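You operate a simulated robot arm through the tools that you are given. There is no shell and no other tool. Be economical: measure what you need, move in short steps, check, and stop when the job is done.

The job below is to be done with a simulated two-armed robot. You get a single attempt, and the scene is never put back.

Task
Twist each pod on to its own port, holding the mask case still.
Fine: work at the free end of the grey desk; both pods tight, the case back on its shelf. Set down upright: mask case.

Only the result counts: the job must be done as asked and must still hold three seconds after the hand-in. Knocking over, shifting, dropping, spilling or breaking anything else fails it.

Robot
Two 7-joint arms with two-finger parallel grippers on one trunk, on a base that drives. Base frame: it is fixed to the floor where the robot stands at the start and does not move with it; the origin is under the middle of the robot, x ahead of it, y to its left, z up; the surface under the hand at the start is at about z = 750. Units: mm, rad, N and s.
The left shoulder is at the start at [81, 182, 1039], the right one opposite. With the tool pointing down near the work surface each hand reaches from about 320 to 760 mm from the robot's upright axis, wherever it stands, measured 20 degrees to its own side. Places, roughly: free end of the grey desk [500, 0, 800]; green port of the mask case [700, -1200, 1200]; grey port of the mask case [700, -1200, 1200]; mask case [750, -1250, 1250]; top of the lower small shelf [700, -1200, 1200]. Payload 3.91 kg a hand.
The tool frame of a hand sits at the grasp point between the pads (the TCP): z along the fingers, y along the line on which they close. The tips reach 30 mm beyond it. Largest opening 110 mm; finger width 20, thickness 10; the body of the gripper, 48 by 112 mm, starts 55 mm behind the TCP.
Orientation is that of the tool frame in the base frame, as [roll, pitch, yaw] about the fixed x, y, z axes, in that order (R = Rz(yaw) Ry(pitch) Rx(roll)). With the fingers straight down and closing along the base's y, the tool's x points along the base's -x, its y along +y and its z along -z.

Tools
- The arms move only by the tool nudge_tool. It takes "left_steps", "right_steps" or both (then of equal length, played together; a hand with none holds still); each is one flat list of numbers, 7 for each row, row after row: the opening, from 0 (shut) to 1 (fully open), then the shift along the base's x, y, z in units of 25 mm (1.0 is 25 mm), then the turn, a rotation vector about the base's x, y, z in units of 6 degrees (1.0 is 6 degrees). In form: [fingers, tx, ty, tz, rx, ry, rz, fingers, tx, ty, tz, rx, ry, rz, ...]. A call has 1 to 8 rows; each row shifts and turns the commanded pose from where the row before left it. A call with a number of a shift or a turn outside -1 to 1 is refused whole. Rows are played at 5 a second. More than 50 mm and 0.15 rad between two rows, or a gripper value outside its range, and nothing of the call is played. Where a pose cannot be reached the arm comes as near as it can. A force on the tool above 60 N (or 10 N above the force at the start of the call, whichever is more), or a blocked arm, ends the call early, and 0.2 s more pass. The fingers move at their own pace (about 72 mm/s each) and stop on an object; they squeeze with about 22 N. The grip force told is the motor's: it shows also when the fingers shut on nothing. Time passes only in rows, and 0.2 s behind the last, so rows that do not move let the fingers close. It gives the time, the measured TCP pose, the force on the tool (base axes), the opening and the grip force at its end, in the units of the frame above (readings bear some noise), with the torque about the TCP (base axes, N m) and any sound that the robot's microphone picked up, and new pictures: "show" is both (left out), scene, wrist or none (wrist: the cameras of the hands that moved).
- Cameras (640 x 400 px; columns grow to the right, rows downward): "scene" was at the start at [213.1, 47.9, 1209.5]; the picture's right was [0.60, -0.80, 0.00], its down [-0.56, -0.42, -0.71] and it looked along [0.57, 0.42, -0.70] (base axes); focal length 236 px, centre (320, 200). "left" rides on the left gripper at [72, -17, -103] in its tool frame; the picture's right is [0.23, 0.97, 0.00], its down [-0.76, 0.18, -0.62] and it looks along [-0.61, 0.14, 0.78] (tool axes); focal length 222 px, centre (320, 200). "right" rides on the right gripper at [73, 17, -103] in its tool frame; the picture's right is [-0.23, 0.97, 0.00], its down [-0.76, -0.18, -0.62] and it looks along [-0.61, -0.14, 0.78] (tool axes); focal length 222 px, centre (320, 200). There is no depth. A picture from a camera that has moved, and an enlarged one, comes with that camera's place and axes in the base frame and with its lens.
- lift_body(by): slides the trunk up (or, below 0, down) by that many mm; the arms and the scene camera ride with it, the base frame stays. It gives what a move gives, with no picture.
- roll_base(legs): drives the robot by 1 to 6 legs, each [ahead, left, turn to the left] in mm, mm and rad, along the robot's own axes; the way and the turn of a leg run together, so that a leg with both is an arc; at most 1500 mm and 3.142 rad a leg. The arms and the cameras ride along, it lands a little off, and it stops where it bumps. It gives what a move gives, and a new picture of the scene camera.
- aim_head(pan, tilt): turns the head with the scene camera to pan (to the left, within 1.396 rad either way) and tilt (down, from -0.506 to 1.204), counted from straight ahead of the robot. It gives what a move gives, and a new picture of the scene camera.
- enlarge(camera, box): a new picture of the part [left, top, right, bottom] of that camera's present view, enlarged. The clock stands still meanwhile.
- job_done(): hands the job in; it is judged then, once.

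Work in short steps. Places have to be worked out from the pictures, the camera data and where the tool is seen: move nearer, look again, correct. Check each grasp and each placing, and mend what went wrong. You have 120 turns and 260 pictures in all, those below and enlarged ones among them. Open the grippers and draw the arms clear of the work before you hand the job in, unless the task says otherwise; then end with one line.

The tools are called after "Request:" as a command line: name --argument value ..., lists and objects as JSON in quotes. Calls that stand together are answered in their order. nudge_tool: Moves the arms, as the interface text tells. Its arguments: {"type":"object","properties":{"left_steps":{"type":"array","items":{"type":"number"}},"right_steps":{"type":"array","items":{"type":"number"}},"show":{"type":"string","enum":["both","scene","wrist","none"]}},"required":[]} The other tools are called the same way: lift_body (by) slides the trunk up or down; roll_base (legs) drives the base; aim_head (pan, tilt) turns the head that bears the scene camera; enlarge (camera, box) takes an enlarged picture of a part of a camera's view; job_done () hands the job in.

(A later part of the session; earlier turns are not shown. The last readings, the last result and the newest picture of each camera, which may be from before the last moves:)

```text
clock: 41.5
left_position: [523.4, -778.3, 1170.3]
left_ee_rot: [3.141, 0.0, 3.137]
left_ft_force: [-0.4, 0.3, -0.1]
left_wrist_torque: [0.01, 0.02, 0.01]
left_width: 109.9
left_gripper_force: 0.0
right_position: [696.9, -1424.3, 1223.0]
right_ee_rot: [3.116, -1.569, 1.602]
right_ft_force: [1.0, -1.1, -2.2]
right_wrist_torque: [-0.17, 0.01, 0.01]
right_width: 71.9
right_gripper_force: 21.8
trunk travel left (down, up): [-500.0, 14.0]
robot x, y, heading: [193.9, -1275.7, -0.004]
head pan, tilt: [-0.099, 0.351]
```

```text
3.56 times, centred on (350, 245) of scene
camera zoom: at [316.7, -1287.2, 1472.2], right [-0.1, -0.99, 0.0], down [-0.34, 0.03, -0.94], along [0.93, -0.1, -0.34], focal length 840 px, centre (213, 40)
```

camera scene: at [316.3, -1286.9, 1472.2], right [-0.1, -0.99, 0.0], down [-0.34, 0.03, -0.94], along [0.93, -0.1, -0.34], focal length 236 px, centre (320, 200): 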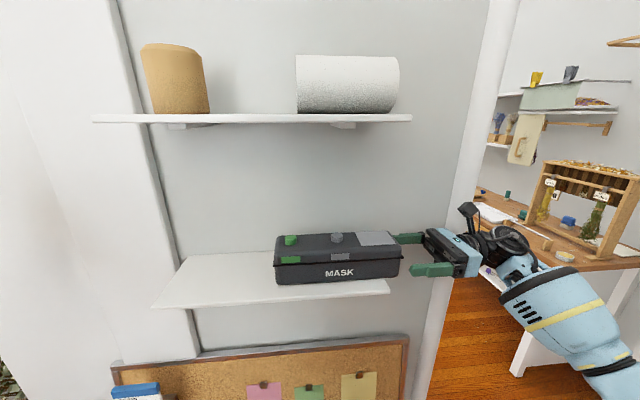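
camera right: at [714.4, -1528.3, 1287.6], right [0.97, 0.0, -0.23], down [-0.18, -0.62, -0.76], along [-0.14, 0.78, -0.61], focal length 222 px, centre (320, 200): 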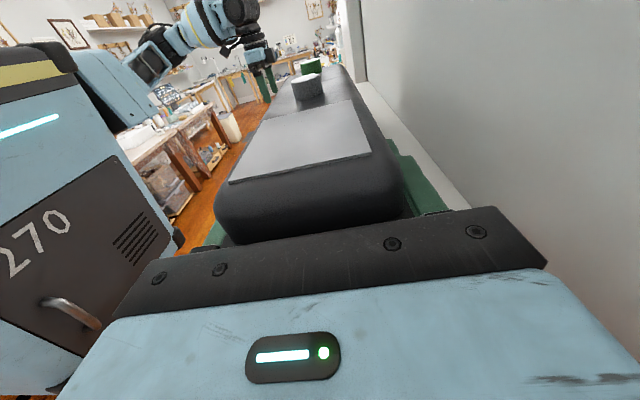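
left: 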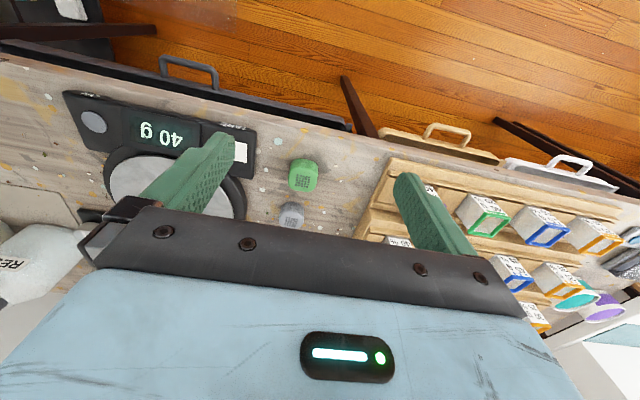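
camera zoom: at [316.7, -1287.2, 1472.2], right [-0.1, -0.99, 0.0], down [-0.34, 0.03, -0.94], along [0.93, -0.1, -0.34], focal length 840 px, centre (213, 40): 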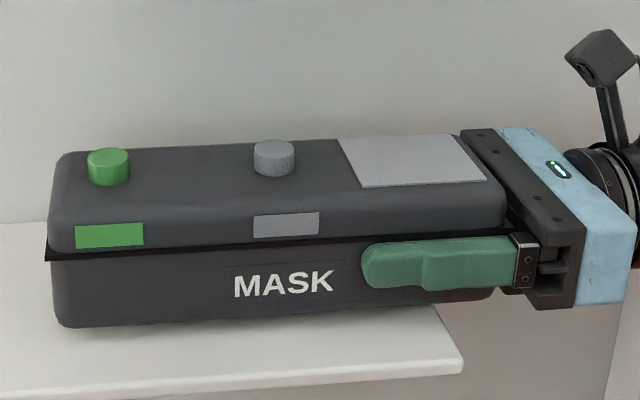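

The case lifts level and is light (about 0.3 kg). I raise it a little more, back the robot out and drive left towards the desk, staying back from it.

Request:
nudge_tool --right_steps '[0, 0, 0, 0.5, 0, 0, 0, 0, 0, 0, 0.5, 0, 0, 0, 0, 0, 0, 0, 0, 0, 0]' --show "none"

Request:
roll_base --legs '[[-400, 0, 0]]'

```text
clock: 42.3
left_position: [523.7, -778.4, 1170.2]
left_ee_rot: [3.141, 0.0, 3.137]
left_ft_force: [0.1, 0.0, 0.3]
left_wrist_torque: [0.0, -0.02, -0.01]
left_width: 109.9
left_gripper_force: 0.2
right_position: [696.9, -1424.3, 1249.9]
right_ee_rot: [-2.706, -1.57, 1.138]
right_ft_force: [0.0, 0.6, -3.2]
right_wrist_torque: [-0.11, 0.03, -0.04]
right_width: 71.9
right_gripper_force: 22.3
trunk travel left (down, up): [-500.0, 14.0]
robot x, y, heading: [188.9, -1277.5, -0.004]
head pan, tilt: [-0.099, 0.351]
```

```text
clock: 44.8
left_position: [123.3, -778.9, 1170.8]
left_ee_rot: [-3.141, -0.001, 3.131]
left_ft_force: [0.1, 0.5, -0.5]
left_wrist_torque: [-0.03, 0.03, 0.01]
left_width: 110.2
left_gripper_force: 0.1
right_position: [293.3, -1424.2, 1249.1]
right_ee_rot: [-2.825, -1.57, 1.252]
right_ft_force: [0.2, -0.5, -2.0]
right_wrist_torque: [-0.15, -0.01, -0.02]
right_width: 71.9
right_gripper_force: 21.6
trunk travel left (down, up): [-500.0, 14.0]
robot x, y, heading: [-208.5, -1275.9, -0.01]
head pan, tilt: [-0.099, 0.351]
camera scene: at [-85.9, -1285.8, 1472.1], right [-0.11, -0.99, 0.0], down [-0.34, 0.04, -0.94], along [0.93, -0.1, -0.34], focal length 236 px, centre (320, 200)
```

scene: 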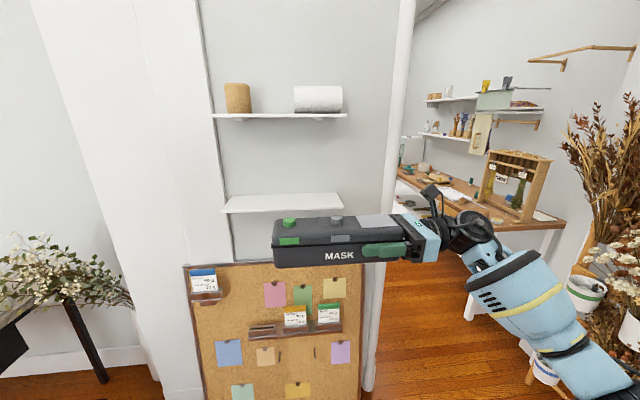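

The case is held level. Now I drive left to the desk and tilt the head down to look.

Request:
roll_base --legs '[[0, 1290, 0.01]]'

Request:
aim_head --pan -0.1 --tilt 0.85

```text
clock: 56.1
left_position: [134.0, 489.8, 1171.1]
left_ee_rot: [3.141, -0.002, 3.132]
left_ft_force: [-1.6, 0.3, 0.4]
left_wrist_torque: [-0.01, -0.03, 0.03]
left_width: 110.1
left_gripper_force: 0.1
right_position: [304.1, -157.3, 1249.7]
right_ee_rot: [-2.875, -1.566, 1.302]
right_ft_force: [0.0, -0.1, -2.2]
right_wrist_torque: [-0.18, 0.02, 0.02]
right_width: 72.1
right_gripper_force: 22.3
trunk travel left (down, up): [-500.0, 14.0]
robot x, y, heading: [-202.1, -6.7, -0.011]
head pan, tilt: [-0.099, 0.351]
camera scene: at [-75.7, -18.6, 1472.2], right [-0.11, -0.99, 0.0], down [-0.34, 0.04, -0.94], along [0.93, -0.1, -0.34], focal length 236 px, centre (320, 200)
```

scene: 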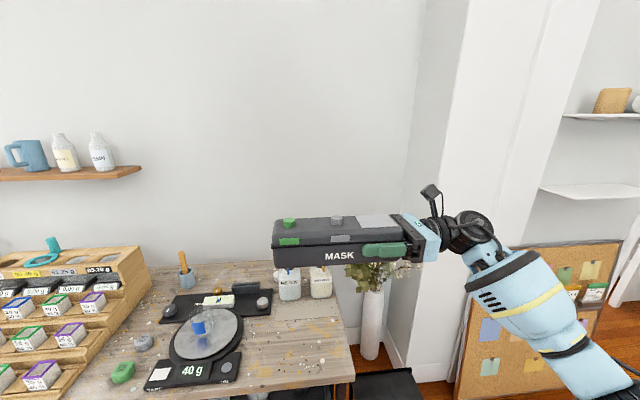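

```text
clock: 57.1
left_position: [134.9, 488.5, 1170.6]
left_ee_rot: [3.141, -0.001, 3.134]
left_ft_force: [0.3, -0.3, 0.2]
left_wrist_torque: [0.01, -0.02, -0.02]
left_width: 110.1
left_gripper_force: 0.0
right_position: [304.7, -157.7, 1251.1]
right_ee_rot: [-2.846, -1.569, 1.271]
right_ft_force: [0.1, 0.1, -1.4]
right_wrist_torque: [-0.14, 0.01, -0.03]
right_width: 71.8
right_gripper_force: 21.8
trunk travel left (down, up): [-500.0, 14.0]
robot x, y, heading: [-199.2, -7.3, -0.007]
head pan, tilt: [-0.099, 0.85]
camera scene: at [-90.6, -17.0, 1428.6], right [-0.11, -0.99, 0.0], down [-0.75, 0.08, -0.66], along [0.66, -0.07, -0.75], focal length 236 px, centre (320, 200)
```

scene: 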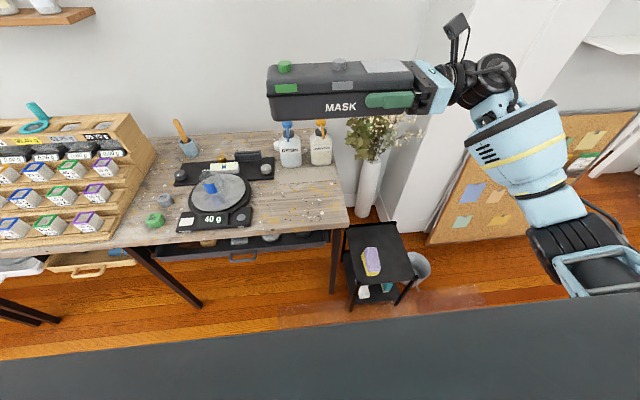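

I zoom in on the free end of the desk to locate its edge and the things on it.

Request:
enlarge --camera "scene" --box '[140, 115, 380, 265]'

```text
2.67 times, centred on (260, 190) of scene
camera zoom: at [-90.6, -17.0, 1428.6], right [-0.11, -0.99, 0.0], down [-0.75, 0.08, -0.66], along [0.66, -0.07, -0.75], focal length 630 px, centre (480, 227)
```

zoom: 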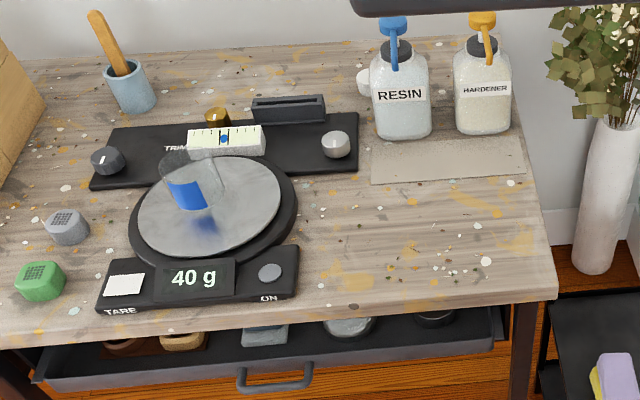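

Desk's right edge is at y≈-171, and the free area is x 370–600, y -170…+165. I drive so that the hand lands at about (480,-135), then lower the trunk by 200.

Request:
roll_base --legs '[[175, 24, 0.007]]'

Request:
lift_body --by -200

```text
clock: 58.5
left_position: [300.7, 514.6, 1171.9]
left_ee_rot: [-3.141, 0.0, -3.14]
left_ft_force: [0.3, -0.9, -0.7]
left_wrist_torque: [0.01, 0.02, 0.0]
left_width: 110.1
left_gripper_force: 0.2
right_position: [477.3, -129.2, 1250.1]
right_ee_rot: [3.118, -1.568, 1.601]
right_ft_force: [0.3, 0.2, -2.7]
right_wrist_torque: [-0.14, 0.01, 0.0]
right_width: 72.4
right_gripper_force: 21.8
trunk travel left (down, up): [-500.0, 14.0]
robot x, y, heading: [-29.2, 16.4, 0.0]
head pan, tilt: [-0.099, 0.85]
camera scene: at [80.6, 7.6, 1428.6], right [-0.1, -1.0, 0.0], down [-0.75, 0.07, -0.66], along [0.66, -0.06, -0.75], focal length 236 px, centre (320, 200)
```

scene: 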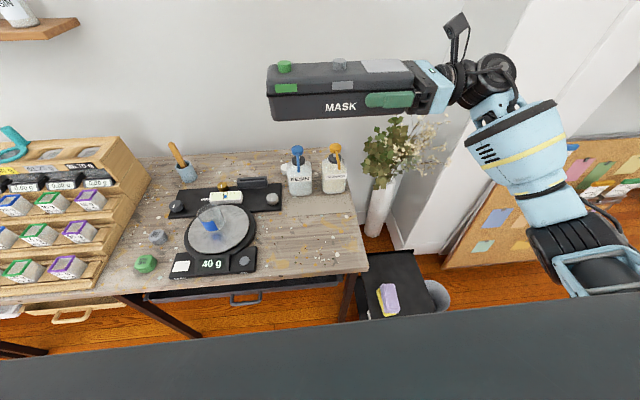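

```text
clock: 60.7
left_position: [300.4, 516.2, 971.1]
left_ee_rot: [3.14, 0.0, -3.141]
left_ft_force: [0.4, -0.9, 0.6]
left_wrist_torque: [-0.01, -0.03, -0.02]
left_width: 110.0
left_gripper_force: 0.0
right_position: [477.5, -128.3, 1049.9]
right_ee_rot: [2.736, -1.57, 1.983]
right_ft_force: [0.7, 0.1, -1.6]
right_wrist_torque: [-0.12, 0.03, -0.01]
right_width: 71.7
right_gripper_force: 22.1
trunk travel left (down, up): [-300.0, 214.0]
robot x, y, heading: [-29.0, 18.7, 0.001]
head pan, tilt: [-0.099, 0.85]
```

Now I lower the right arm 200 mm in steps, shifting 8 mm towards -y.

Request:
nudge_tool --right_steps '[0, 0, -0.3, -1, 0, 0, 0, 0, 0, 0, -1, 0, 0, 0, 0, 0, 0, -1, 0, 0, 0, 0, 0, 0, -1, 0, 0, 0, 0, 0, 0, -1, 0, 0, 0, 0, 0, 0, -1, 0, 0, 0, 0, 0, 0, -1, 0, 0, 0, 0, 0, 0, -1, 0, 0, 0]' --show "scene"

Request:
enlarge --camera "scene" --box '[200, 100, 440, 250]'

```text
clock: 62.5
left_position: [300.4, 513.9, 970.9]
left_ee_rot: [3.141, 0.001, 3.141]
left_ft_force: [-0.3, 0.0, 0.0]
left_wrist_torque: [0.0, 0.01, 0.03]
left_width: 110.2
left_gripper_force: 0.0
right_position: [476.5, -139.3, 848.7]
right_ee_rot: [-2.943, -1.57, 1.38]
right_ft_force: [-0.8, -0.8, -1.9]
right_wrist_torque: [-0.12, 0.0, 0.01]
right_width: 72.0
right_gripper_force: 22.3
trunk travel left (down, up): [-300.0, 214.0]
robot x, y, heading: [-31.2, 15.1, 0.0]
head pan, tilt: [-0.099, 0.85]
camera scene: at [196.0, 7.7, 1203.8], right [-0.1, -1.0, 0.0], down [-0.75, 0.07, -0.66], along [0.66, -0.06, -0.75], focal length 236 px, centre (320, 200)
```

scene: 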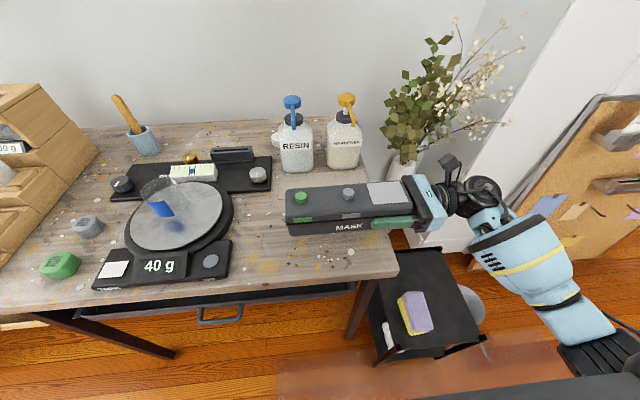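

```text
2.67 times, centred on (320, 175) of scene
camera zoom: at [196.0, 7.7, 1203.8], right [-0.1, -1.0, 0.0], down [-0.75, 0.07, -0.66], along [0.66, -0.06, -0.75], focal length 630 px, centre (320, 267)
```

zoom: 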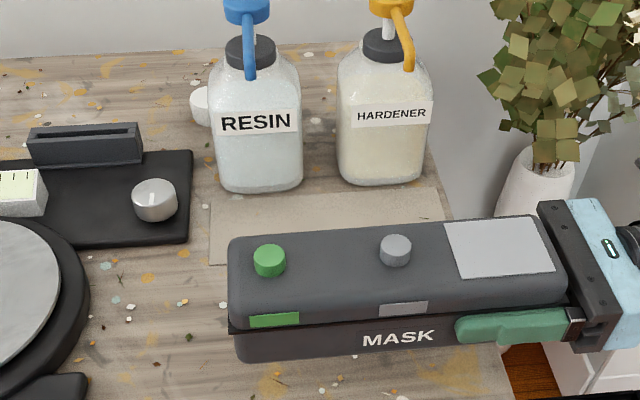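

Clear of everything. I lower to just above the desk, then to contact.

Request:
nudge_tool --right_steps '[0, 0, 0, -0.9, 0, 0, 0, 0, 0, 0, -0.9, 0, 0, 0, 0, 0, 0, -0.6, 0, 0, 0, 0, 0, 0, -0.16, 0, 0, 0, 0, 0, 0, -0.08, 0, 0, 0, 0, 0, 0, 0, 0, 0, 0]' --show "scene"

Request:
enlarge --camera "scene" --box '[260, 150, 460, 275]'

```text
clock: 63.9
left_position: [301.0, 514.8, 970.7]
left_ee_rot: [3.141, 0.001, -3.14]
left_ft_force: [-0.3, -0.3, 0.7]
left_wrist_torque: [-0.03, -0.02, -0.02]
left_width: 110.0
left_gripper_force: 0.0
right_position: [475.8, -138.1, 785.4]
right_ee_rot: [0.722, -1.571, -2.286]
right_ft_force: [1.8, 1.1, 3.3]
right_wrist_torque: [0.63, 0.17, -0.22]
right_width: 71.9
right_gripper_force: 21.9
trunk travel left (down, up): [-300.0, 214.0]
robot x, y, heading: [-33.2, 15.9, 0.004]
head pan, tilt: [-0.099, 0.85]
camera scene: at [195.7, 7.9, 1203.9], right [-0.1, -1.0, 0.0], down [-0.75, 0.07, -0.66], along [0.66, -0.06, -0.75], focal length 236 px, centre (320, 200)
```

scene: 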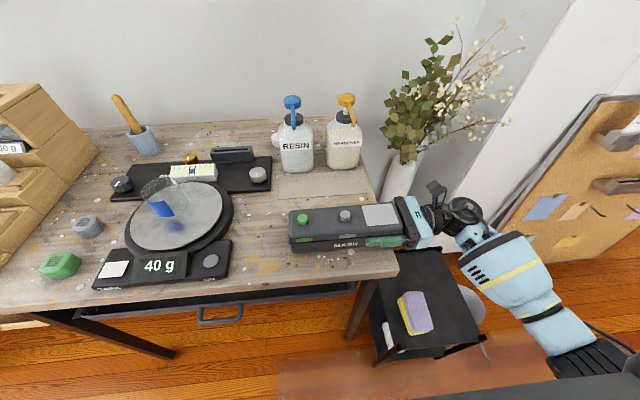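

```text
3.20 times, centred on (360, 212) of scene
camera zoom: at [195.7, 7.9, 1203.9], right [-0.1, -1.0, 0.0], down [-0.75, 0.07, -0.66], along [0.66, -0.06, -0.75], focal length 756 px, centre (192, 160)
```

zoom: 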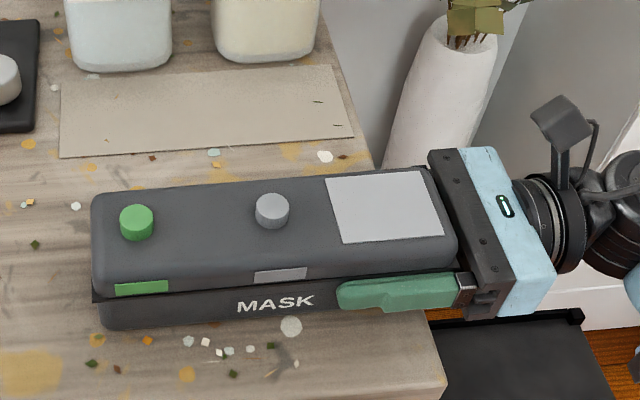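

The far end touches first (torque 0.63). I level it with +0.6° roll and 2 mm down.

Request:
nudge_tool --right_steps '[0, 0, 0, -0.06, 0.1, 0, 0, 0, 0, 0, -0.04, 0, 0, 0, 0, 0, 0, 0, 0, 0, 0]' --show "none"

```text
clock: 64.7
left_position: [299.4, 514.9, 971.9]
left_ee_rot: [-3.141, 0.003, 3.141]
left_ft_force: [0.8, -0.7, 0.4]
left_wrist_torque: [-0.03, 0.01, 0.02]
left_width: 110.2
left_gripper_force: 0.0
right_position: [478.2, -137.1, 783.2]
right_ee_rot: [0.325, -1.559, -1.886]
right_ft_force: [-1.5, -1.9, 19.1]
right_wrist_torque: [-0.09, 0.05, -0.05]
right_width: 71.1
right_gripper_force: 22.2
trunk travel left (down, up): [-300.0, 214.0]
robot x, y, heading: [-31.5, 18.3, 0.003]
head pan, tilt: [-0.099, 0.85]
```

The case is pressed firmly and flat on the desk (19 N) and the right hand holds it. Now I look at the pods with the left wrist camera.

Request:
enlarge --camera "left" --box '[160, 100, 480, 300]'

Request:
enlarge --camera "scene" --box '[30, 200, 130, 290]'

```text
2.00 times, centred on (320, 200) of left
camera zoom: at [227.0, 498.8, 1074.0], right [-0.23, 0.97, 0.0], down [0.76, 0.18, 0.62], along [0.61, 0.14, -0.78], focal length 444 px, centre (320, 200)
```

zoom: 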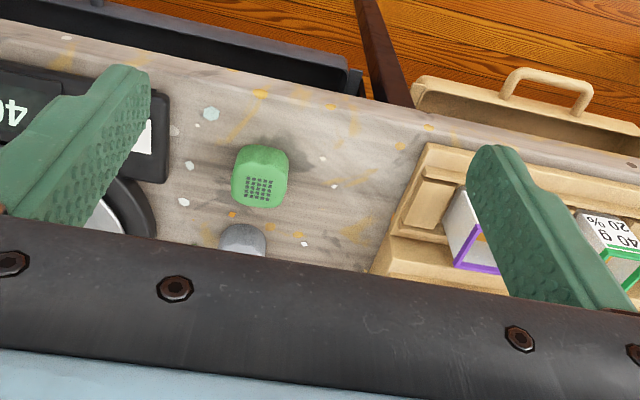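

```text
4.44 times, centred on (80, 245) of scene
camera zoom: at [194.5, 7.9, 1204.2], right [-0.1, -1.0, 0.0], down [-0.75, 0.07, -0.66], along [0.66, -0.06, -0.75], focal length 1050 px, centre (1387, 0)
```

zoom: 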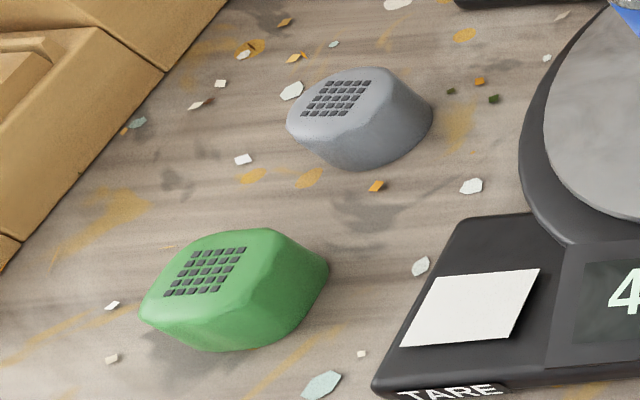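

The green pod's top is at about (454,499,783) and the grey one's at (546,493,783), both about 33 mm tall and 45 wide. I bring the left hand above the green pod.

Request:
nudge_tool --left_steps '[0.8, 0.9, -0.1, -0.3, 0, 0, 0, 0.8, 0.9, -0.1, -0.3, 0, 0, 0, 0.8, 0.9, -0.1, -0.3, 0, 0, 0, 0.8, 0.9, -0.1, -0.3, 0, 0, 0, 0.8, 0.9, -0.1, -0.3, 0, 0, 0, 0.8, 0.9, -0.1, -0.5, 0, 0, 0, 0.8, 0.8, -0.04, -0.5, 0, 0, 0, 0.8, 0, 0, -0.5, 0, 0, 0]' --show "wrist"

Request:
enlarge --camera "scene" --box '[0, 120, 200, 300]'

```text
clock: 66.5
left_position: [454.2, 501.2, 896.8]
left_ee_rot: [3.139, 0.002, -3.139]
left_ft_force: [-0.6, -0.3, 0.0]
left_wrist_torque: [0.0, 0.05, -0.01]
left_width: 88.3
left_gripper_force: 0.0
right_position: [476.4, -136.5, 780.5]
right_ee_rot: [0.126, -1.562, -1.687]
right_ft_force: [1.0, -0.7, 17.6]
right_wrist_torque: [0.04, 0.04, 0.01]
right_width: 71.9
right_gripper_force: 21.8
trunk travel left (down, up): [-300.0, 214.0]
robot x, y, heading: [-27.5, 13.4, 0.001]
head pan, tilt: [-0.099, 0.85]
camera left: at [381.6, 484.2, 999.0], right [-0.23, 0.97, 0.0], down [0.76, 0.18, 0.62], along [0.61, 0.14, -0.78], focal length 222 px, centre (320, 200)
```

left: 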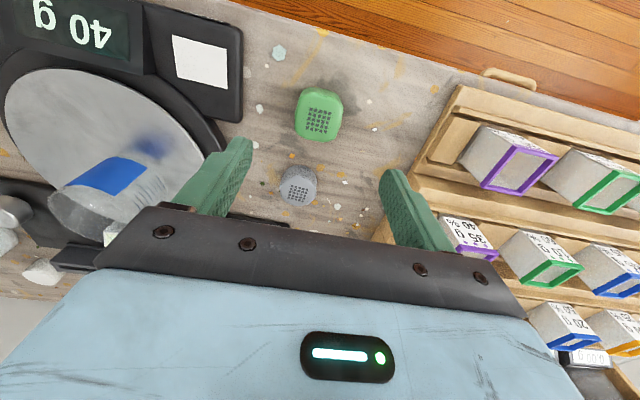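

```text
2.22 times, centred on (100, 210) of scene
camera zoom: at [194.7, 8.1, 1204.1], right [-0.1, -1.0, 0.0], down [-0.75, 0.07, -0.66], along [0.66, -0.06, -0.75], focal length 525 px, centre (809, 178)
```

zoom: 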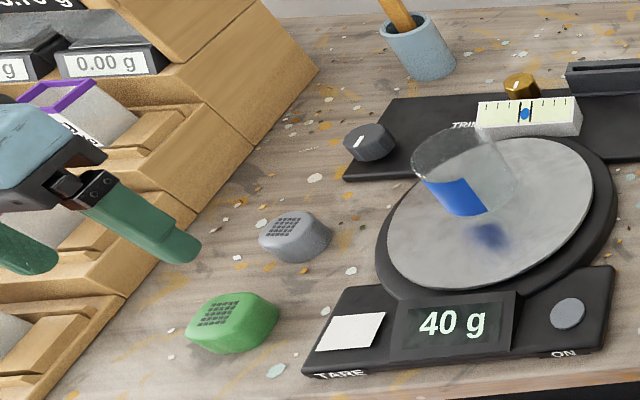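

Well aligned above the green pod. I lower to TCP z≈792 and close.

Request:
nudge_tool --left_steps '[0.7, 0, 0, -0.84, 0, 0, 0, 0.7, 0, 0, -0.84, 0, 0, 0, 0.7, 0, 0, -0.84, 0, 0, 0, 0.7, 0, 0, -0.84, 0, 0, 0, 0.7, 0, 0, -0.84, 0, 0, 0]' --show "wrist"

Request:
nudge_tool --left_steps '[0, 0, 0, 0, 0, 0, 0, 0, 0, 0, 0, 0, 0, 0, 0, 0, 0, 0, 0, 0, 0]' --show "wrist"

```text
clock: 67.7
left_position: [454.8, 497.7, 790.9]
left_ee_rot: [3.141, 0.002, -3.141]
left_ft_force: [0.3, 0.4, 0.0]
left_wrist_torque: [0.01, 0.01, 0.01]
left_width: 77.0
left_gripper_force: 0.1
right_position: [477.1, -137.9, 781.9]
right_ee_rot: [0.117, -1.561, -1.682]
right_ft_force: [1.0, -0.1, 16.0]
right_wrist_torque: [0.05, 0.03, -0.05]
right_width: 72.0
right_gripper_force: 22.4
trunk travel left (down, up): [-300.0, 214.0]
robot x, y, heading: [-26.4, 14.6, 0.001]
head pan, tilt: [-0.099, 0.85]
camera left: at [382.8, 482.0, 893.6], right [-0.23, 0.97, 0.0], down [0.76, 0.18, 0.62], along [0.61, 0.14, -0.78], focal length 222 px, centre (320, 200)
```

left: 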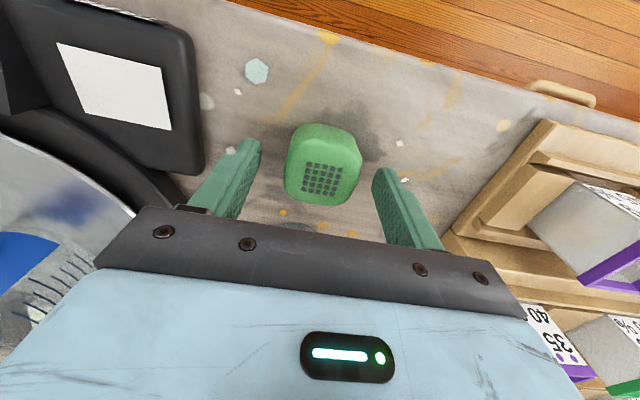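

```text
clock: 68.5
left_position: [454.9, 498.8, 791.6]
left_ee_rot: [3.141, 0.002, -3.141]
left_ft_force: [0.5, 0.1, -1.2]
left_wrist_torque: [-0.01, 0.0, 0.01]
left_width: 45.3
left_gripper_force: 22.1
right_position: [476.1, -136.5, 781.5]
right_ee_rot: [0.117, -1.562, -1.68]
right_ft_force: [-0.6, -0.1, 15.4]
right_wrist_torque: [0.0, 0.06, -0.08]
right_width: 71.9
right_gripper_force: 22.0
trunk travel left (down, up): [-300.0, 214.0]
robot x, y, heading: [-29.9, 17.4, 0.004]
head pan, tilt: [-0.099, 0.85]
camera left: at [382.9, 482.0, 893.9], right [-0.23, 0.97, 0.0], down [0.76, 0.18, 0.62], along [0.61, 0.14, -0.78], focal length 222 px, centre (320, 200)
```

left: 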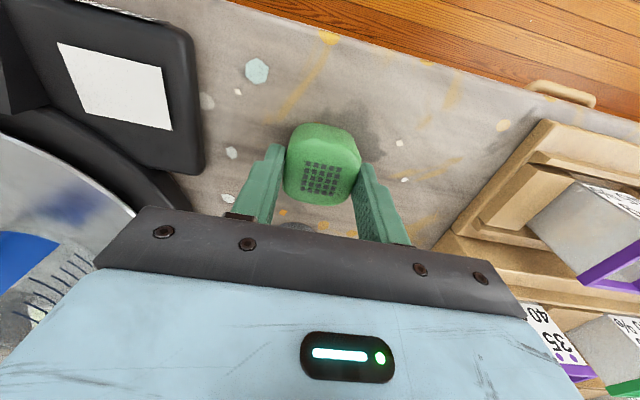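

Gripped at 45 mm. I lift it to z≈960 and re-measure the ports from the scene camera.

Request:
nudge_tool --left_steps '[0, 0, 0, 0.5, 0, 0, 0, 0, 0, 0, 0.9, 0, 0, 0, 0, 0, 0, 0.9, 0, 0, 0, 0, 0, 0, 0.9, 0, 0, 0, 0, 0, 0, 0.9, 0, 0, 0, 0, 0, 0, 0.9, 0, 0, 0, 0, 0, 0, 0.9, 0, 0, 0, 0, 0, 0, 0.9, 0, 0, 0]' --show "wrist"

Request:
enlarge --camera "scene" --box '[280, 185, 400, 260]'

Request:
enlarge --camera "right" --box '[200, 0, 440, 150]'

```text
clock: 70.3
left_position: [453.8, 497.9, 960.7]
left_ee_rot: [-3.141, 0.0, 3.141]
left_ft_force: [0.0, 0.0, -0.1]
left_wrist_torque: [-0.02, 0.02, 0.0]
left_width: 45.3
left_gripper_force: 21.6
right_position: [477.1, -135.8, 781.1]
right_ee_rot: [0.113, -1.562, -1.678]
right_ft_force: [-1.8, -1.1, 13.6]
right_wrist_torque: [-0.14, 0.05, -0.04]
right_width: 72.1
right_gripper_force: 22.3
trunk travel left (down, up): [-300.0, 214.0]
robot x, y, heading: [-31.9, 16.1, 0.006]
head pan, tilt: [-0.099, 0.85]
camera left: at [381.7, 481.7, 1063.0], right [-0.23, 0.97, 0.0], down [0.76, 0.18, 0.62], along [0.61, 0.14, -0.78], focal length 222 px, centre (320, 200)
```

left: 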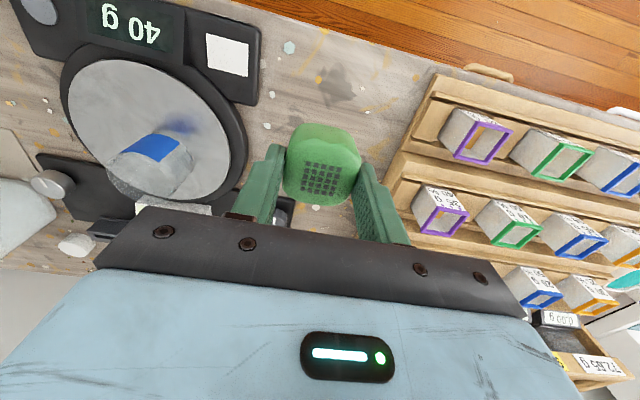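

```text
5.33 times, centred on (340, 222) of scene
camera zoom: at [194.7, 8.1, 1204.1], right [-0.1, -1.0, 0.0], down [-0.75, 0.07, -0.66], along [0.66, -0.06, -0.75], focal length 1260 px, centre (213, 80)
```

zoom: 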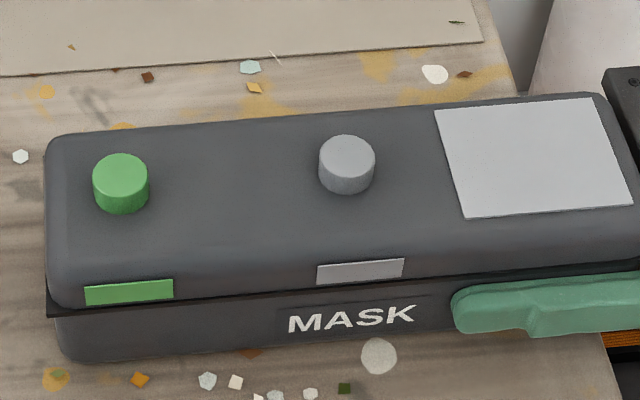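

```text
2.67 times, centred on (320, 75) of right
camera zoom: at [495.2, -241.3, 853.2], right [0.97, 0.01, -0.23], down [-0.17, -0.62, -0.77], along [-0.15, 0.79, -0.6], focal length 592 px, centre (320, 533)
```

zoom: 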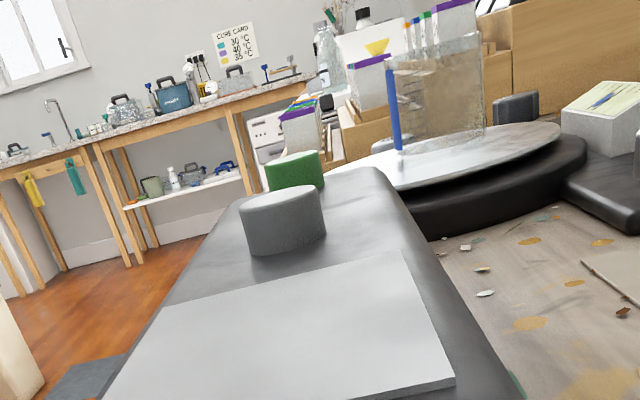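

The ports are plain cylinders of about 20 mm, green at roughly (478,16,830) and grey at (479,-70,830). I carry the green pod across high above the desk.

Request:
nudge_tool --left_steps '[0, 0, -1, 0, 0, 0, 0, 0, 0, -1, 0, 0, 0, 0, 0, 0, -1, 0, 0, 0, 0, 0, 0, -1, 0, 0, 0, 0, 0, 0, -1, 0, 0, 0, 0, 0, 0, -1, 0, 0, 0, 0, 0, 0, -1, 0, 0, 0, 0, 0, 0, -1, 0, 0, 0, 0]' --show "none"

Request:
nudge_tool --left_steps '[0, 0, -1, 0, 0, 0, 0, 0, 0, -1, 0, 0, 0, 0, 0, 0, -1, 0, 0, 0, 0, 0, 0, -1, 0, 0, 0, 0, 0, 0, -1, 0, 0, 0, 0, 0, 0, -1, 0, 0, 0, 0, 0, -0.3, -1, 0, 0, 0, 0, 0, -0.3, -1, 0, 0, 0, 0]' --show "none"

Request:
nudge_tool --left_steps '[0, -0.3, -1, -0.2, 0, 0, 0, 0, -0.3, -1, -0.2, 0, 0, 0, 0, -0.3, -1, -0.2, 0, 0, 0, 0, 0, -0.3, 0, 0, 0, 0]' --show "both"

```text
clock: 72.1
left_position: [453.9, 299.3, 961.6]
left_ee_rot: [-3.141, 0.001, -3.138]
left_ft_force: [0.3, 0.2, 0.5]
left_wrist_torque: [0.01, -0.02, 0.01]
left_width: 45.3
left_gripper_force: 21.6
right_position: [476.0, -137.0, 781.7]
right_ee_rot: [0.105, -1.56, -1.667]
right_ft_force: [-0.4, -1.0, 11.1]
right_wrist_torque: [0.16, -0.04, 0.42]
right_width: 72.2
right_gripper_force: 21.7
trunk travel left (down, up): [-300.0, 214.0]
robot x, y, heading: [-30.9, 13.2, 0.005]
head pan, tilt: [-0.099, 0.85]
```

```text
clock: 73.9
left_position: [450.8, 144.2, 964.2]
left_ee_rot: [-3.14, 0.002, -3.138]
left_ft_force: [0.9, -0.7, -0.1]
left_wrist_torque: [0.04, 0.0, 0.0]
left_width: 45.4
left_gripper_force: 21.9
left hand out of reach, approached as far as the arm can: row 7, 8
right_position: [476.6, -137.1, 781.1]
right_ee_rot: [0.061, -1.562, -1.625]
right_ft_force: [-1.5, 0.5, 10.6]
right_wrist_torque: [0.44, 0.01, -0.23]
right_width: 71.8
right_gripper_force: 22.3
trunk travel left (down, up): [-300.0, 214.0]
robot x, y, heading: [-29.3, 16.2, 0.002]
head pan, tilt: [-0.099, 0.85]
```

```text
clock: 74.9
left_position: [451.4, 142.7, 963.9]
left_ee_rot: [3.142, 0.002, -3.139]
left_ft_force: [-0.2, -0.3, -0.4]
left_wrist_torque: [0.02, -0.03, 0.02]
left_width: 45.0
left_gripper_force: 21.8
left hand out of reach, approached as far as the arm can: row 1, 2, 3, 4
right_position: [477.6, -138.1, 781.7]
right_ee_rot: [0.077, -1.562, -1.639]
right_ft_force: [-0.3, 1.6, 10.0]
right_wrist_torque: [0.44, 0.13, -0.14]
right_width: 71.9
right_gripper_force: 21.8
trunk travel left (down, up): [-300.0, 214.0]
robot x, y, heading: [-30.2, 14.0, 0.003]
head pan, tilt: [-0.099, 0.85]
camera scene: at [195.1, 8.1, 1204.0], right [-0.1, -1.0, 0.0], down [-0.75, 0.07, -0.66], along [0.66, -0.06, -0.75], focal length 236 px, centre (320, 200)
camera left: at [378.3, 126.8, 1066.5], right [-0.23, 0.97, 0.0], down [0.76, 0.18, 0.62], along [0.61, 0.14, -0.78], focal length 222 px, centre (320, 200)
```

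scene: 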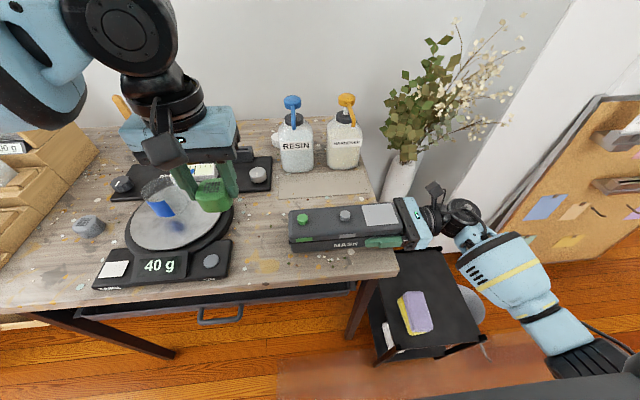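
left: 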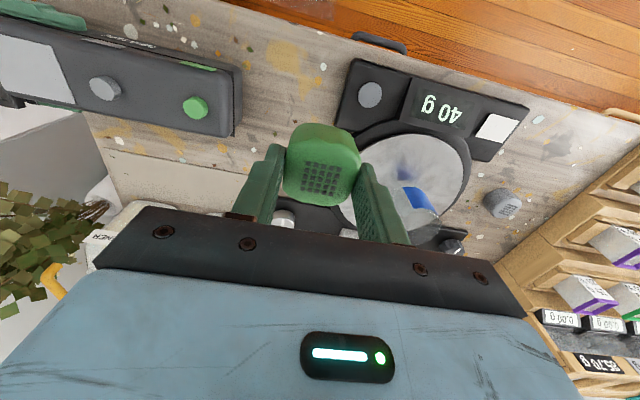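

The left arm hits a limit at y≈142. I try turning the tool (yaw -30°) to see if that frees it to move further right.

Request:
nudge_tool --left_steps '[0, 0, 0, 0, 0, 0, -1, 0, 0, 0, 0, 0, 0, -1, 0, 0, 0, 0, 0, 0, -1, 0, 0, 0, 0, 0, 0, -1, 0, 0, 0, 0, 0, 0, -1, 0, 0, -1, 0, 0, 0, 0, 0, 0, -1, 0, 0, 0, 0]' --show "none"

```text
clock: 76.5
left_position: [450.3, 144.2, 964.2]
left_ee_rot: [-3.14, 0.001, 2.622]
left_ft_force: [-0.6, 0.8, -0.4]
left_wrist_torque: [-0.01, -0.02, 0.01]
left_width: 45.1
left_gripper_force: 21.8
left hand out of reach, approached as far as the arm can: row 6, 7
right_position: [475.9, -138.0, 781.4]
right_ee_rot: [0.091, -1.561, -1.653]
right_ft_force: [0.1, 0.6, 9.3]
right_wrist_torque: [0.02, 0.08, 0.04]
right_width: 71.7
right_gripper_force: 21.6
trunk travel left (down, up): [-300.0, 214.0]
robot x, y, heading: [-34.3, 16.4, 0.006]
head pan, tilt: [-0.099, 0.85]
```

Yaw does not matter. I try going further out (+x) while moving right.

Request:
nudge_tool --left_steps '[0, 1, 0, 0, 0, 0, 0, 0, 1, 0, 0, 0, 0, 0, 0, 0, -1, 0, 0, 0, 0, 0, 0, -1, 0, 0, 0, 0, 0, 0, -1, 0, 0, 0, 0]' --show "none"

```text
clock: 77.7
left_position: [482.2, 160.9, 965.9]
left_ee_rot: [3.141, 0.002, 2.62]
left_ft_force: [-0.6, 0.1, -0.6]
left_wrist_torque: [0.02, 0.03, -0.01]
left_width: 45.0
left_gripper_force: 22.0
left hand out of reach, approached as far as the arm can: row 1, 2, 3, 4, 5
right_position: [476.3, -136.5, 780.5]
right_ee_rot: [0.088, -1.563, -1.651]
right_ft_force: [-0.4, 0.0, 9.9]
right_wrist_torque: [-0.22, 0.03, 0.1]
right_width: 72.0
right_gripper_force: 22.0
trunk travel left (down, up): [-300.0, 214.0]
robot x, y, heading: [-28.7, 12.5, 0.003]
head pan, tilt: [-0.099, 0.85]
```

I try lower and nearer: down 60 mm (still above everything here), then right.

Request:
nudge_tool --left_steps '[0, -1, 0, 0, 0, 0, 0, 0, -1, 0, 0, 0, 0, 0, 0, -1, 0, -1, 0, 0, 0, 0, 0, 0, -0.8, 0, 0, 0, 0, 0, -1, 0, 0, 0, 0, 0, 0, -1, 0, 0, 0, 0]' --show "scene"

```text
clock: 79.1
left_position: [407.0, 125.0, 919.1]
left_ee_rot: [3.139, 0.001, 2.618]
left_ft_force: [-0.3, -0.2, 0.2]
left_wrist_torque: [-0.02, 0.0, 0.03]
left_width: 45.3
left_gripper_force: 22.4
left hand out of reach, approached as far as the arm can: row 6
right_position: [476.3, -137.5, 782.6]
right_ee_rot: [0.08, -1.563, -1.642]
right_ft_force: [-0.9, 0.4, 8.9]
right_wrist_torque: [-0.01, 0.06, -0.04]
right_width: 72.1
right_gripper_force: 22.3
trunk travel left (down, up): [-300.0, 214.0]
robot x, y, heading: [-30.5, 17.1, 0.002]
head pan, tilt: [-0.099, 0.85]
camera scene: at [194.9, 7.8, 1204.0], right [-0.1, -1.0, 0.0], down [-0.75, 0.07, -0.66], along [0.66, -0.06, -0.75], focal length 236 px, centre (320, 200)
```

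scene: 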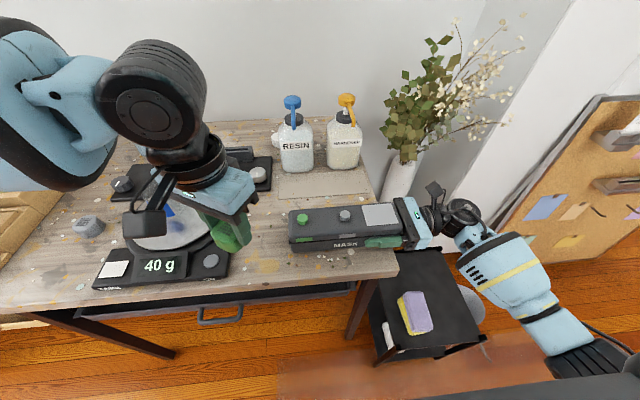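

The left arm seems stuck in an awkward elbow branch. I take it higher and further out, then sweep right again from there.

Request:
nudge_tool --left_steps '[0, 0, 1, 1, 0, 0, 1, 0, 0, 1, 1, 0, 0, 1, 0, 0.5, 1, 1, 0, 0, 1, 0, 1, 1, 1, 0, 0, 1, 0, 1, 1, 0.5, 0, 0, 1, 0, 1, 0, 0, 0, 0, 0, 0, 1, 0, 0, 0, 0, 0, 0, 1, 0, 0, 0, 0, 0]' --show "none"

Request:
nudge_tool --left_steps '[0, 0, -1, 0, 0, 0, 0, 0, 0, -1, 0, 0, 0, 0, 0, 0, -1, 0, 0, 0, 0, 0, 0, -1, 0, 0, 0, 0, 0, 0, -1, 0, 0, 0, 0, 0, 0, -1, 0, 0, 0, 0]' --show "scene"

```text
clock: 80.9
left_position: [545.0, 253.9, 1030.6]
left_ee_rot: [3.14, 0.001, -3.141]
left_ft_force: [0.0, 0.6, 0.3]
left_wrist_torque: [-0.01, 0.02, 0.02]
left_width: 45.2
left_gripper_force: 22.0
right_position: [477.6, -137.1, 782.2]
right_ee_rot: [0.074, -1.562, -1.637]
right_ft_force: [2.1, 0.5, 7.8]
right_wrist_torque: [0.17, 0.15, 0.39]
right_width: 71.7
right_gripper_force: 21.9
trunk travel left (down, up): [-300.0, 214.0]
robot x, y, heading: [-32.2, 16.1, -0.001]
head pan, tilt: [-0.099, 0.85]
```

```text
clock: 82.3
left_position: [543.2, 225.5, 1031.4]
left_ee_rot: [3.141, 0.0, -3.14]
left_ft_force: [-0.3, -0.3, 0.0]
left_wrist_torque: [0.01, 0.0, 0.01]
left_width: 45.2
left_gripper_force: 21.8
left hand out of reach, approached as far as the arm can: row 2, 3, 4, 5, 6
right_position: [477.7, -137.6, 781.1]
right_ee_rot: [0.065, -1.563, -1.631]
right_ft_force: [-1.7, 0.8, 6.7]
right_wrist_torque: [0.0, 0.05, 0.03]
right_width: 71.9
right_gripper_force: 21.4
trunk travel left (down, up): [-300.0, 214.0]
robot x, y, heading: [-28.3, 15.7, -0.001]
head pan, tilt: [-0.099, 0.85]
camera scene: at [195.1, 8.0, 1204.0], right [-0.1, -1.0, 0.0], down [-0.75, 0.07, -0.66], along [0.66, -0.06, -0.75], focal length 236 px, centre (320, 200)
```

scene: 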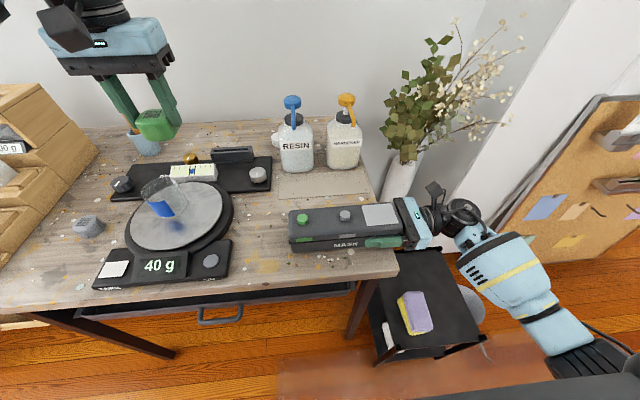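

The limit looks like an azimuth limit of the left arm (about 15° left of ahead). I will let the case stand on the desk, withdraw the right hand, turn the robot about 30° to the right, and grip the end again. First release and retreat along -y.

Request:
nudge_tool --right_steps '[0.87, 0, 0, 0, 0, 0, 0, 0.87, 0, 0, 0, 0, 0, 0, 0.87, 0, -1, 0, 0, 0, 0, 0.87, 0, -1, 0, 0, 0, 0, 0.87, 0, -1, 0, 0, 0, 0, 0.87, 0, -1, 0, 0, 0, 0, 0.87, 0, -1, 0, 0, 0, 0]' --show "scene"

Request:
enlarge --camera "scene" --box '[260, 150, 480, 290]'

```text
clock: 83.9
left_position: [545.0, 224.0, 1031.6]
left_ee_rot: [3.14, 0.001, -3.141]
left_ft_force: [0.6, -0.3, -0.2]
left_wrist_torque: [-0.01, -0.01, 0.01]
left_width: 45.1
left_gripper_force: 21.4
right_position: [476.0, -260.7, 781.9]
right_ee_rot: [0.093, -1.561, -1.655]
right_ft_force: [-0.1, 1.0, -0.4]
right_wrist_torque: [-0.01, 0.01, 0.01]
right_width: 96.0
right_gripper_force: 0.1
trunk travel left (down, up): [-300.0, 214.0]
robot x, y, heading: [-28.4, 15.1, -0.003]
head pan, tilt: [-0.099, 0.85]
camera scene: at [195.7, 7.6, 1203.9], right [-0.1, -1.0, 0.0], down [-0.75, 0.07, -0.66], along [0.66, -0.06, -0.75], focal length 236 px, centre (320, 200)
```

scene: 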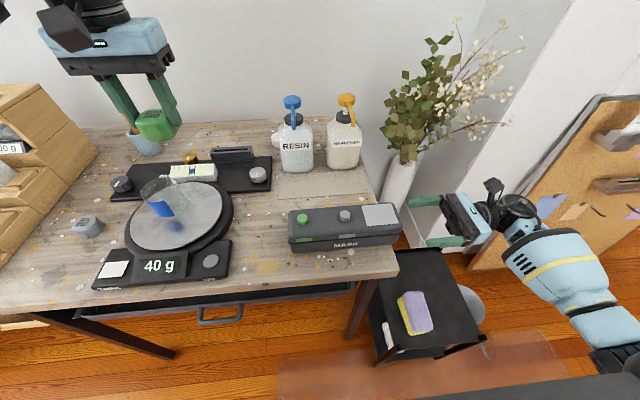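

```text
2.86 times, centred on (370, 220) of scene
camera zoom: at [195.7, 7.6, 1203.9], right [-0.1, -1.0, 0.0], down [-0.75, 0.07, -0.66], along [0.66, -0.06, -0.75], focal length 675 px, centre (177, 143)
```

zoom: 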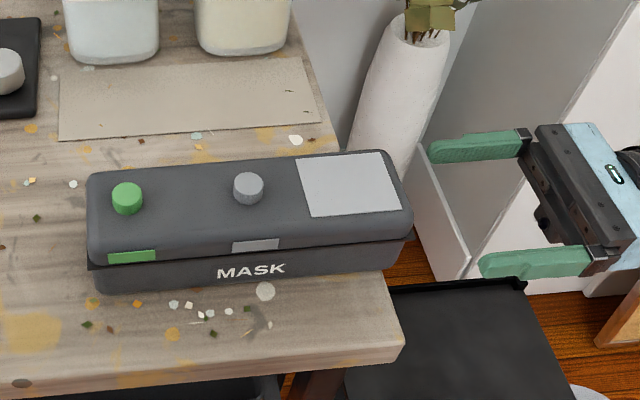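

The case stands stably. I turn the robot 30° to the right in place.

Request:
roll_base --legs '[[0, 0, -0.524]]'

Request:
aim_head --pan 0.35 --tilt 0.85

```text
clock: 85.8
left_position: [572.3, -94.2, 1030.9]
left_ee_rot: [3.141, -0.001, 2.612]
left_ft_force: [-0.2, -0.4, -0.1]
left_wrist_torque: [0.03, -0.01, 0.0]
left_width: 45.2
left_gripper_force: 22.1
right_position: [267.1, -478.4, 782.1]
right_ee_rot: [0.003, -1.563, -2.096]
right_ft_force: [0.7, -0.6, -0.3]
right_wrist_torque: [-0.01, -0.03, 0.01]
right_width: 95.7
right_gripper_force: 0.0
trunk travel left (down, up): [-300.0, 214.0]
robot x, y, heading: [-30.2, 16.3, -0.529]
head pan, tilt: [-0.099, 0.85]
camera scene: at [161.4, -104.0, 1203.9], right [-0.59, -0.81, 0.0], down [-0.61, 0.44, -0.66], along [0.53, -0.39, -0.75], focal length 236 px, centre (320, 200)
```

scene: 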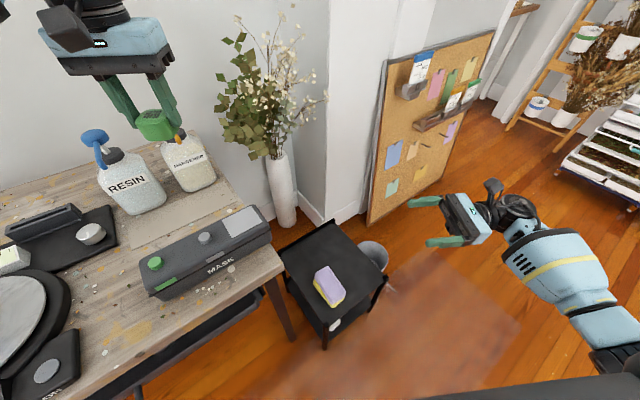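

```text
clock: 86.7
left_position: [572.9, -94.2, 1031.4]
left_ee_rot: [3.141, 0.0, 2.613]
left_ft_force: [0.0, -0.6, 0.0]
left_wrist_torque: [0.0, -0.01, -0.01]
left_width: 45.4
left_gripper_force: 21.6
right_position: [266.9, -480.6, 782.3]
right_ee_rot: [0.014, -1.561, -2.106]
right_ft_force: [0.2, -0.5, 0.0]
right_wrist_torque: [-0.02, -0.01, 0.0]
right_width: 95.6
right_gripper_force: 0.1
trunk travel left (down, up): [-300.0, 214.0]
robot x, y, heading: [-31.9, 16.1, -0.524]
head pan, tilt: [0.351, 0.85]
camera scene: at [175.1, -71.9, 1203.9], right [-0.18, -0.98, 0.0], down [-0.74, 0.13, -0.66], along [0.65, -0.12, -0.75], focal length 236 px, centre (320, 200)
```

scene: 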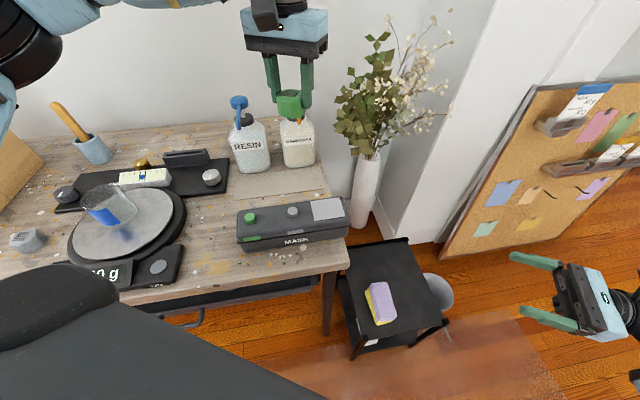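

I bring the right hand back towards the end of the case, turning it +30° to point along +y.

Request:
nudge_tool --right_steps '[0.87, 1, 0.7, 0.1, 0, 0, 1, 0.87, 1, 0.7, 0.1, 0, 0, 1, 0.87, 1, 0.7, 0, 0, 0, 1, 0.87, 1, 0.7, 0, 0, 0, 1, 0.87, 1, 0.7, 0, 0, 0, 1, 0.87, 1, 0.7, 0, 0, 0, 0, 0.87, 1, 0.7, 0, 0, 0, 0, 0.87, 1, 0.7, 0, 0, 0, 0]' --show "both"

```text
clock: 88.5
left_position: [573.7, -93.2, 1030.6]
left_ee_rot: [3.14, -0.001, 2.611]
left_ft_force: [0.3, 0.5, -1.1]
left_wrist_torque: [-0.03, 0.01, 0.02]
left_width: 45.2
left_gripper_force: 21.8
right_position: [432.8, -335.4, 794.6]
right_ee_rot: [-0.075, -1.562, -1.493]
right_ft_force: [-0.1, -0.8, 0.0]
right_wrist_torque: [0.04, 0.04, 0.03]
right_width: 95.7
right_gripper_force: 0.0
right hand out of reach, approached as far as the arm can: row 5, 6, 7, 8
trunk travel left (down, up): [-300.0, 214.0]
robot x, y, heading: [-31.9, 13.5, -0.528]
head pan, tilt: [0.351, 0.85]
camera scene: at [175.8, -70.7, 1203.8], right [-0.18, -0.98, 0.0], down [-0.74, 0.13, -0.66], along [0.65, -0.12, -0.75], focal length 236 px, centre (320, 200)
camera right: at [452.0, -439.4, 866.1], right [0.97, 0.0, -0.23], down [-0.18, -0.62, -0.77], along [-0.14, 0.79, -0.6], focal length 222 px, centre (320, 200)
```

scene: 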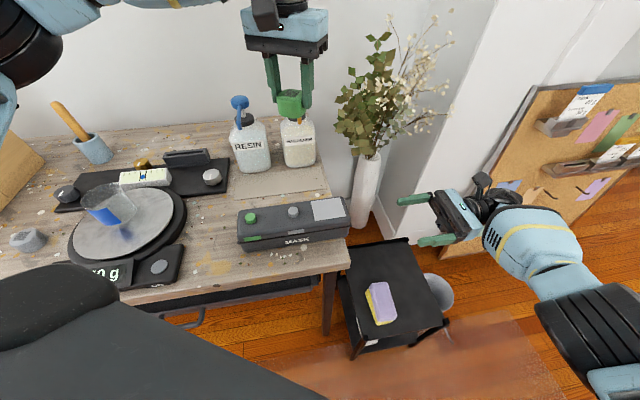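
right: 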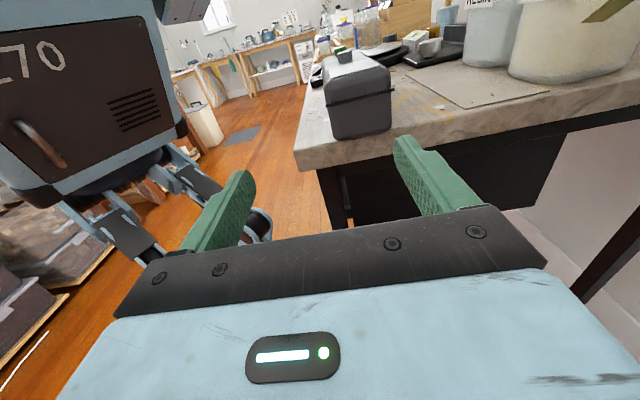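

The right arm is at full stretch. I raise the hand, then lower the trunk by 100 to gain horizontal reach.

Request:
nudge_tool --right_steps '[0.87, -0.3, 0, 1, 0, 0, 0, 0.87, 0, 0, 1, 0, 0, 0, 0.87, 0, 0, 1, 0, 0, 0, 0.87, 0, 0, 1, 0, 0, 0]' --show "none"

Request:
lift_body --by -100

Request:
nudge_tool --right_steps '[0.87, 0, 1, 0, 0, 0, 0, 0.87, 0.4, 1, 0, 0, 0, 0, 0.87, 0.5, 0, 0, 0, 0, 0, 0.87, 0.5, 0, 0, 0, 0, 0]' --show "wrist"

```text
clock: 89.5
left_position: [572.2, -94.0, 1031.9]
left_ee_rot: [-3.142, -0.001, 2.614]
left_ft_force: [-0.9, 0.4, -1.0]
left_wrist_torque: [-0.03, 0.01, 0.02]
left_width: 45.3
left_gripper_force: 22.1
right_position: [424.6, -331.9, 895.7]
right_ee_rot: [-0.007, -1.559, -1.56]
right_ft_force: [0.7, -0.1, 0.8]
right_wrist_torque: [0.02, 0.04, 0.03]
right_width: 95.6
right_gripper_force: 0.0
trunk travel left (down, up): [-300.0, 214.0]
robot x, y, heading: [-29.3, 17.6, -0.521]
head pan, tilt: [0.351, 0.85]
```

```text
clock: 90.8
left_position: [572.4, -94.3, 931.4]
left_ee_rot: [3.141, 0.0, 2.613]
left_ft_force: [-0.5, 0.5, 0.6]
left_wrist_torque: [0.0, -0.08, 0.0]
left_width: 44.9
left_gripper_force: 22.5
right_position: [426.0, -332.5, 792.1]
right_ee_rot: [0.092, -1.562, -1.662]
right_ft_force: [-1.3, 0.4, -0.3]
right_wrist_torque: [0.0, 0.01, -0.01]
right_width: 95.8
right_gripper_force: 0.1
trunk travel left (down, up): [-200.0, 314.0]
robot x, y, heading: [-29.2, 13.1, -0.529]
head pan, tilt: [0.351, 0.85]
```

```text
clock: 91.8
left_position: [572.5, -93.3, 931.0]
left_ee_rot: [-3.141, -0.002, 2.613]
left_ft_force: [-0.2, 0.3, 0.2]
left_wrist_torque: [0.01, 0.0, -0.02]
left_width: 45.0
left_gripper_force: 21.9
right_position: [461.2, -282.5, 792.4]
right_ee_rot: [-0.129, -1.562, -1.442]
right_ft_force: [-0.2, -0.3, 0.2]
right_wrist_torque: [0.0, -0.02, -0.05]
right_width: 95.9
right_gripper_force: 0.1
trunk travel left (down, up): [-200.0, 314.0]
robot x, y, heading: [-31.1, 16.4, -0.531]
head pan, tilt: [0.351, 0.85]
camera right: at [479.5, -386.5, 863.5], right [0.97, 0.0, -0.23], down [-0.18, -0.62, -0.77], along [-0.14, 0.79, -0.6], focal length 222 px, centre (320, 200)
```

right: 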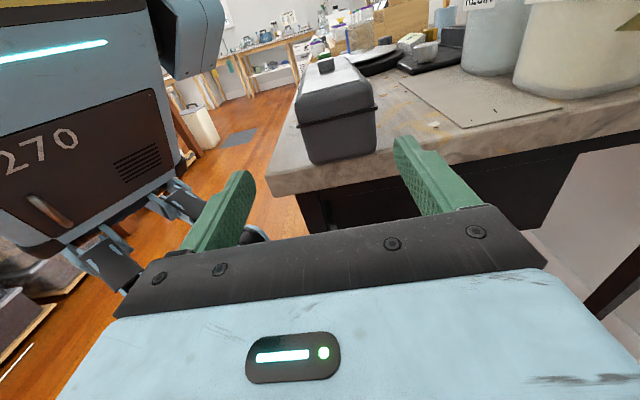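

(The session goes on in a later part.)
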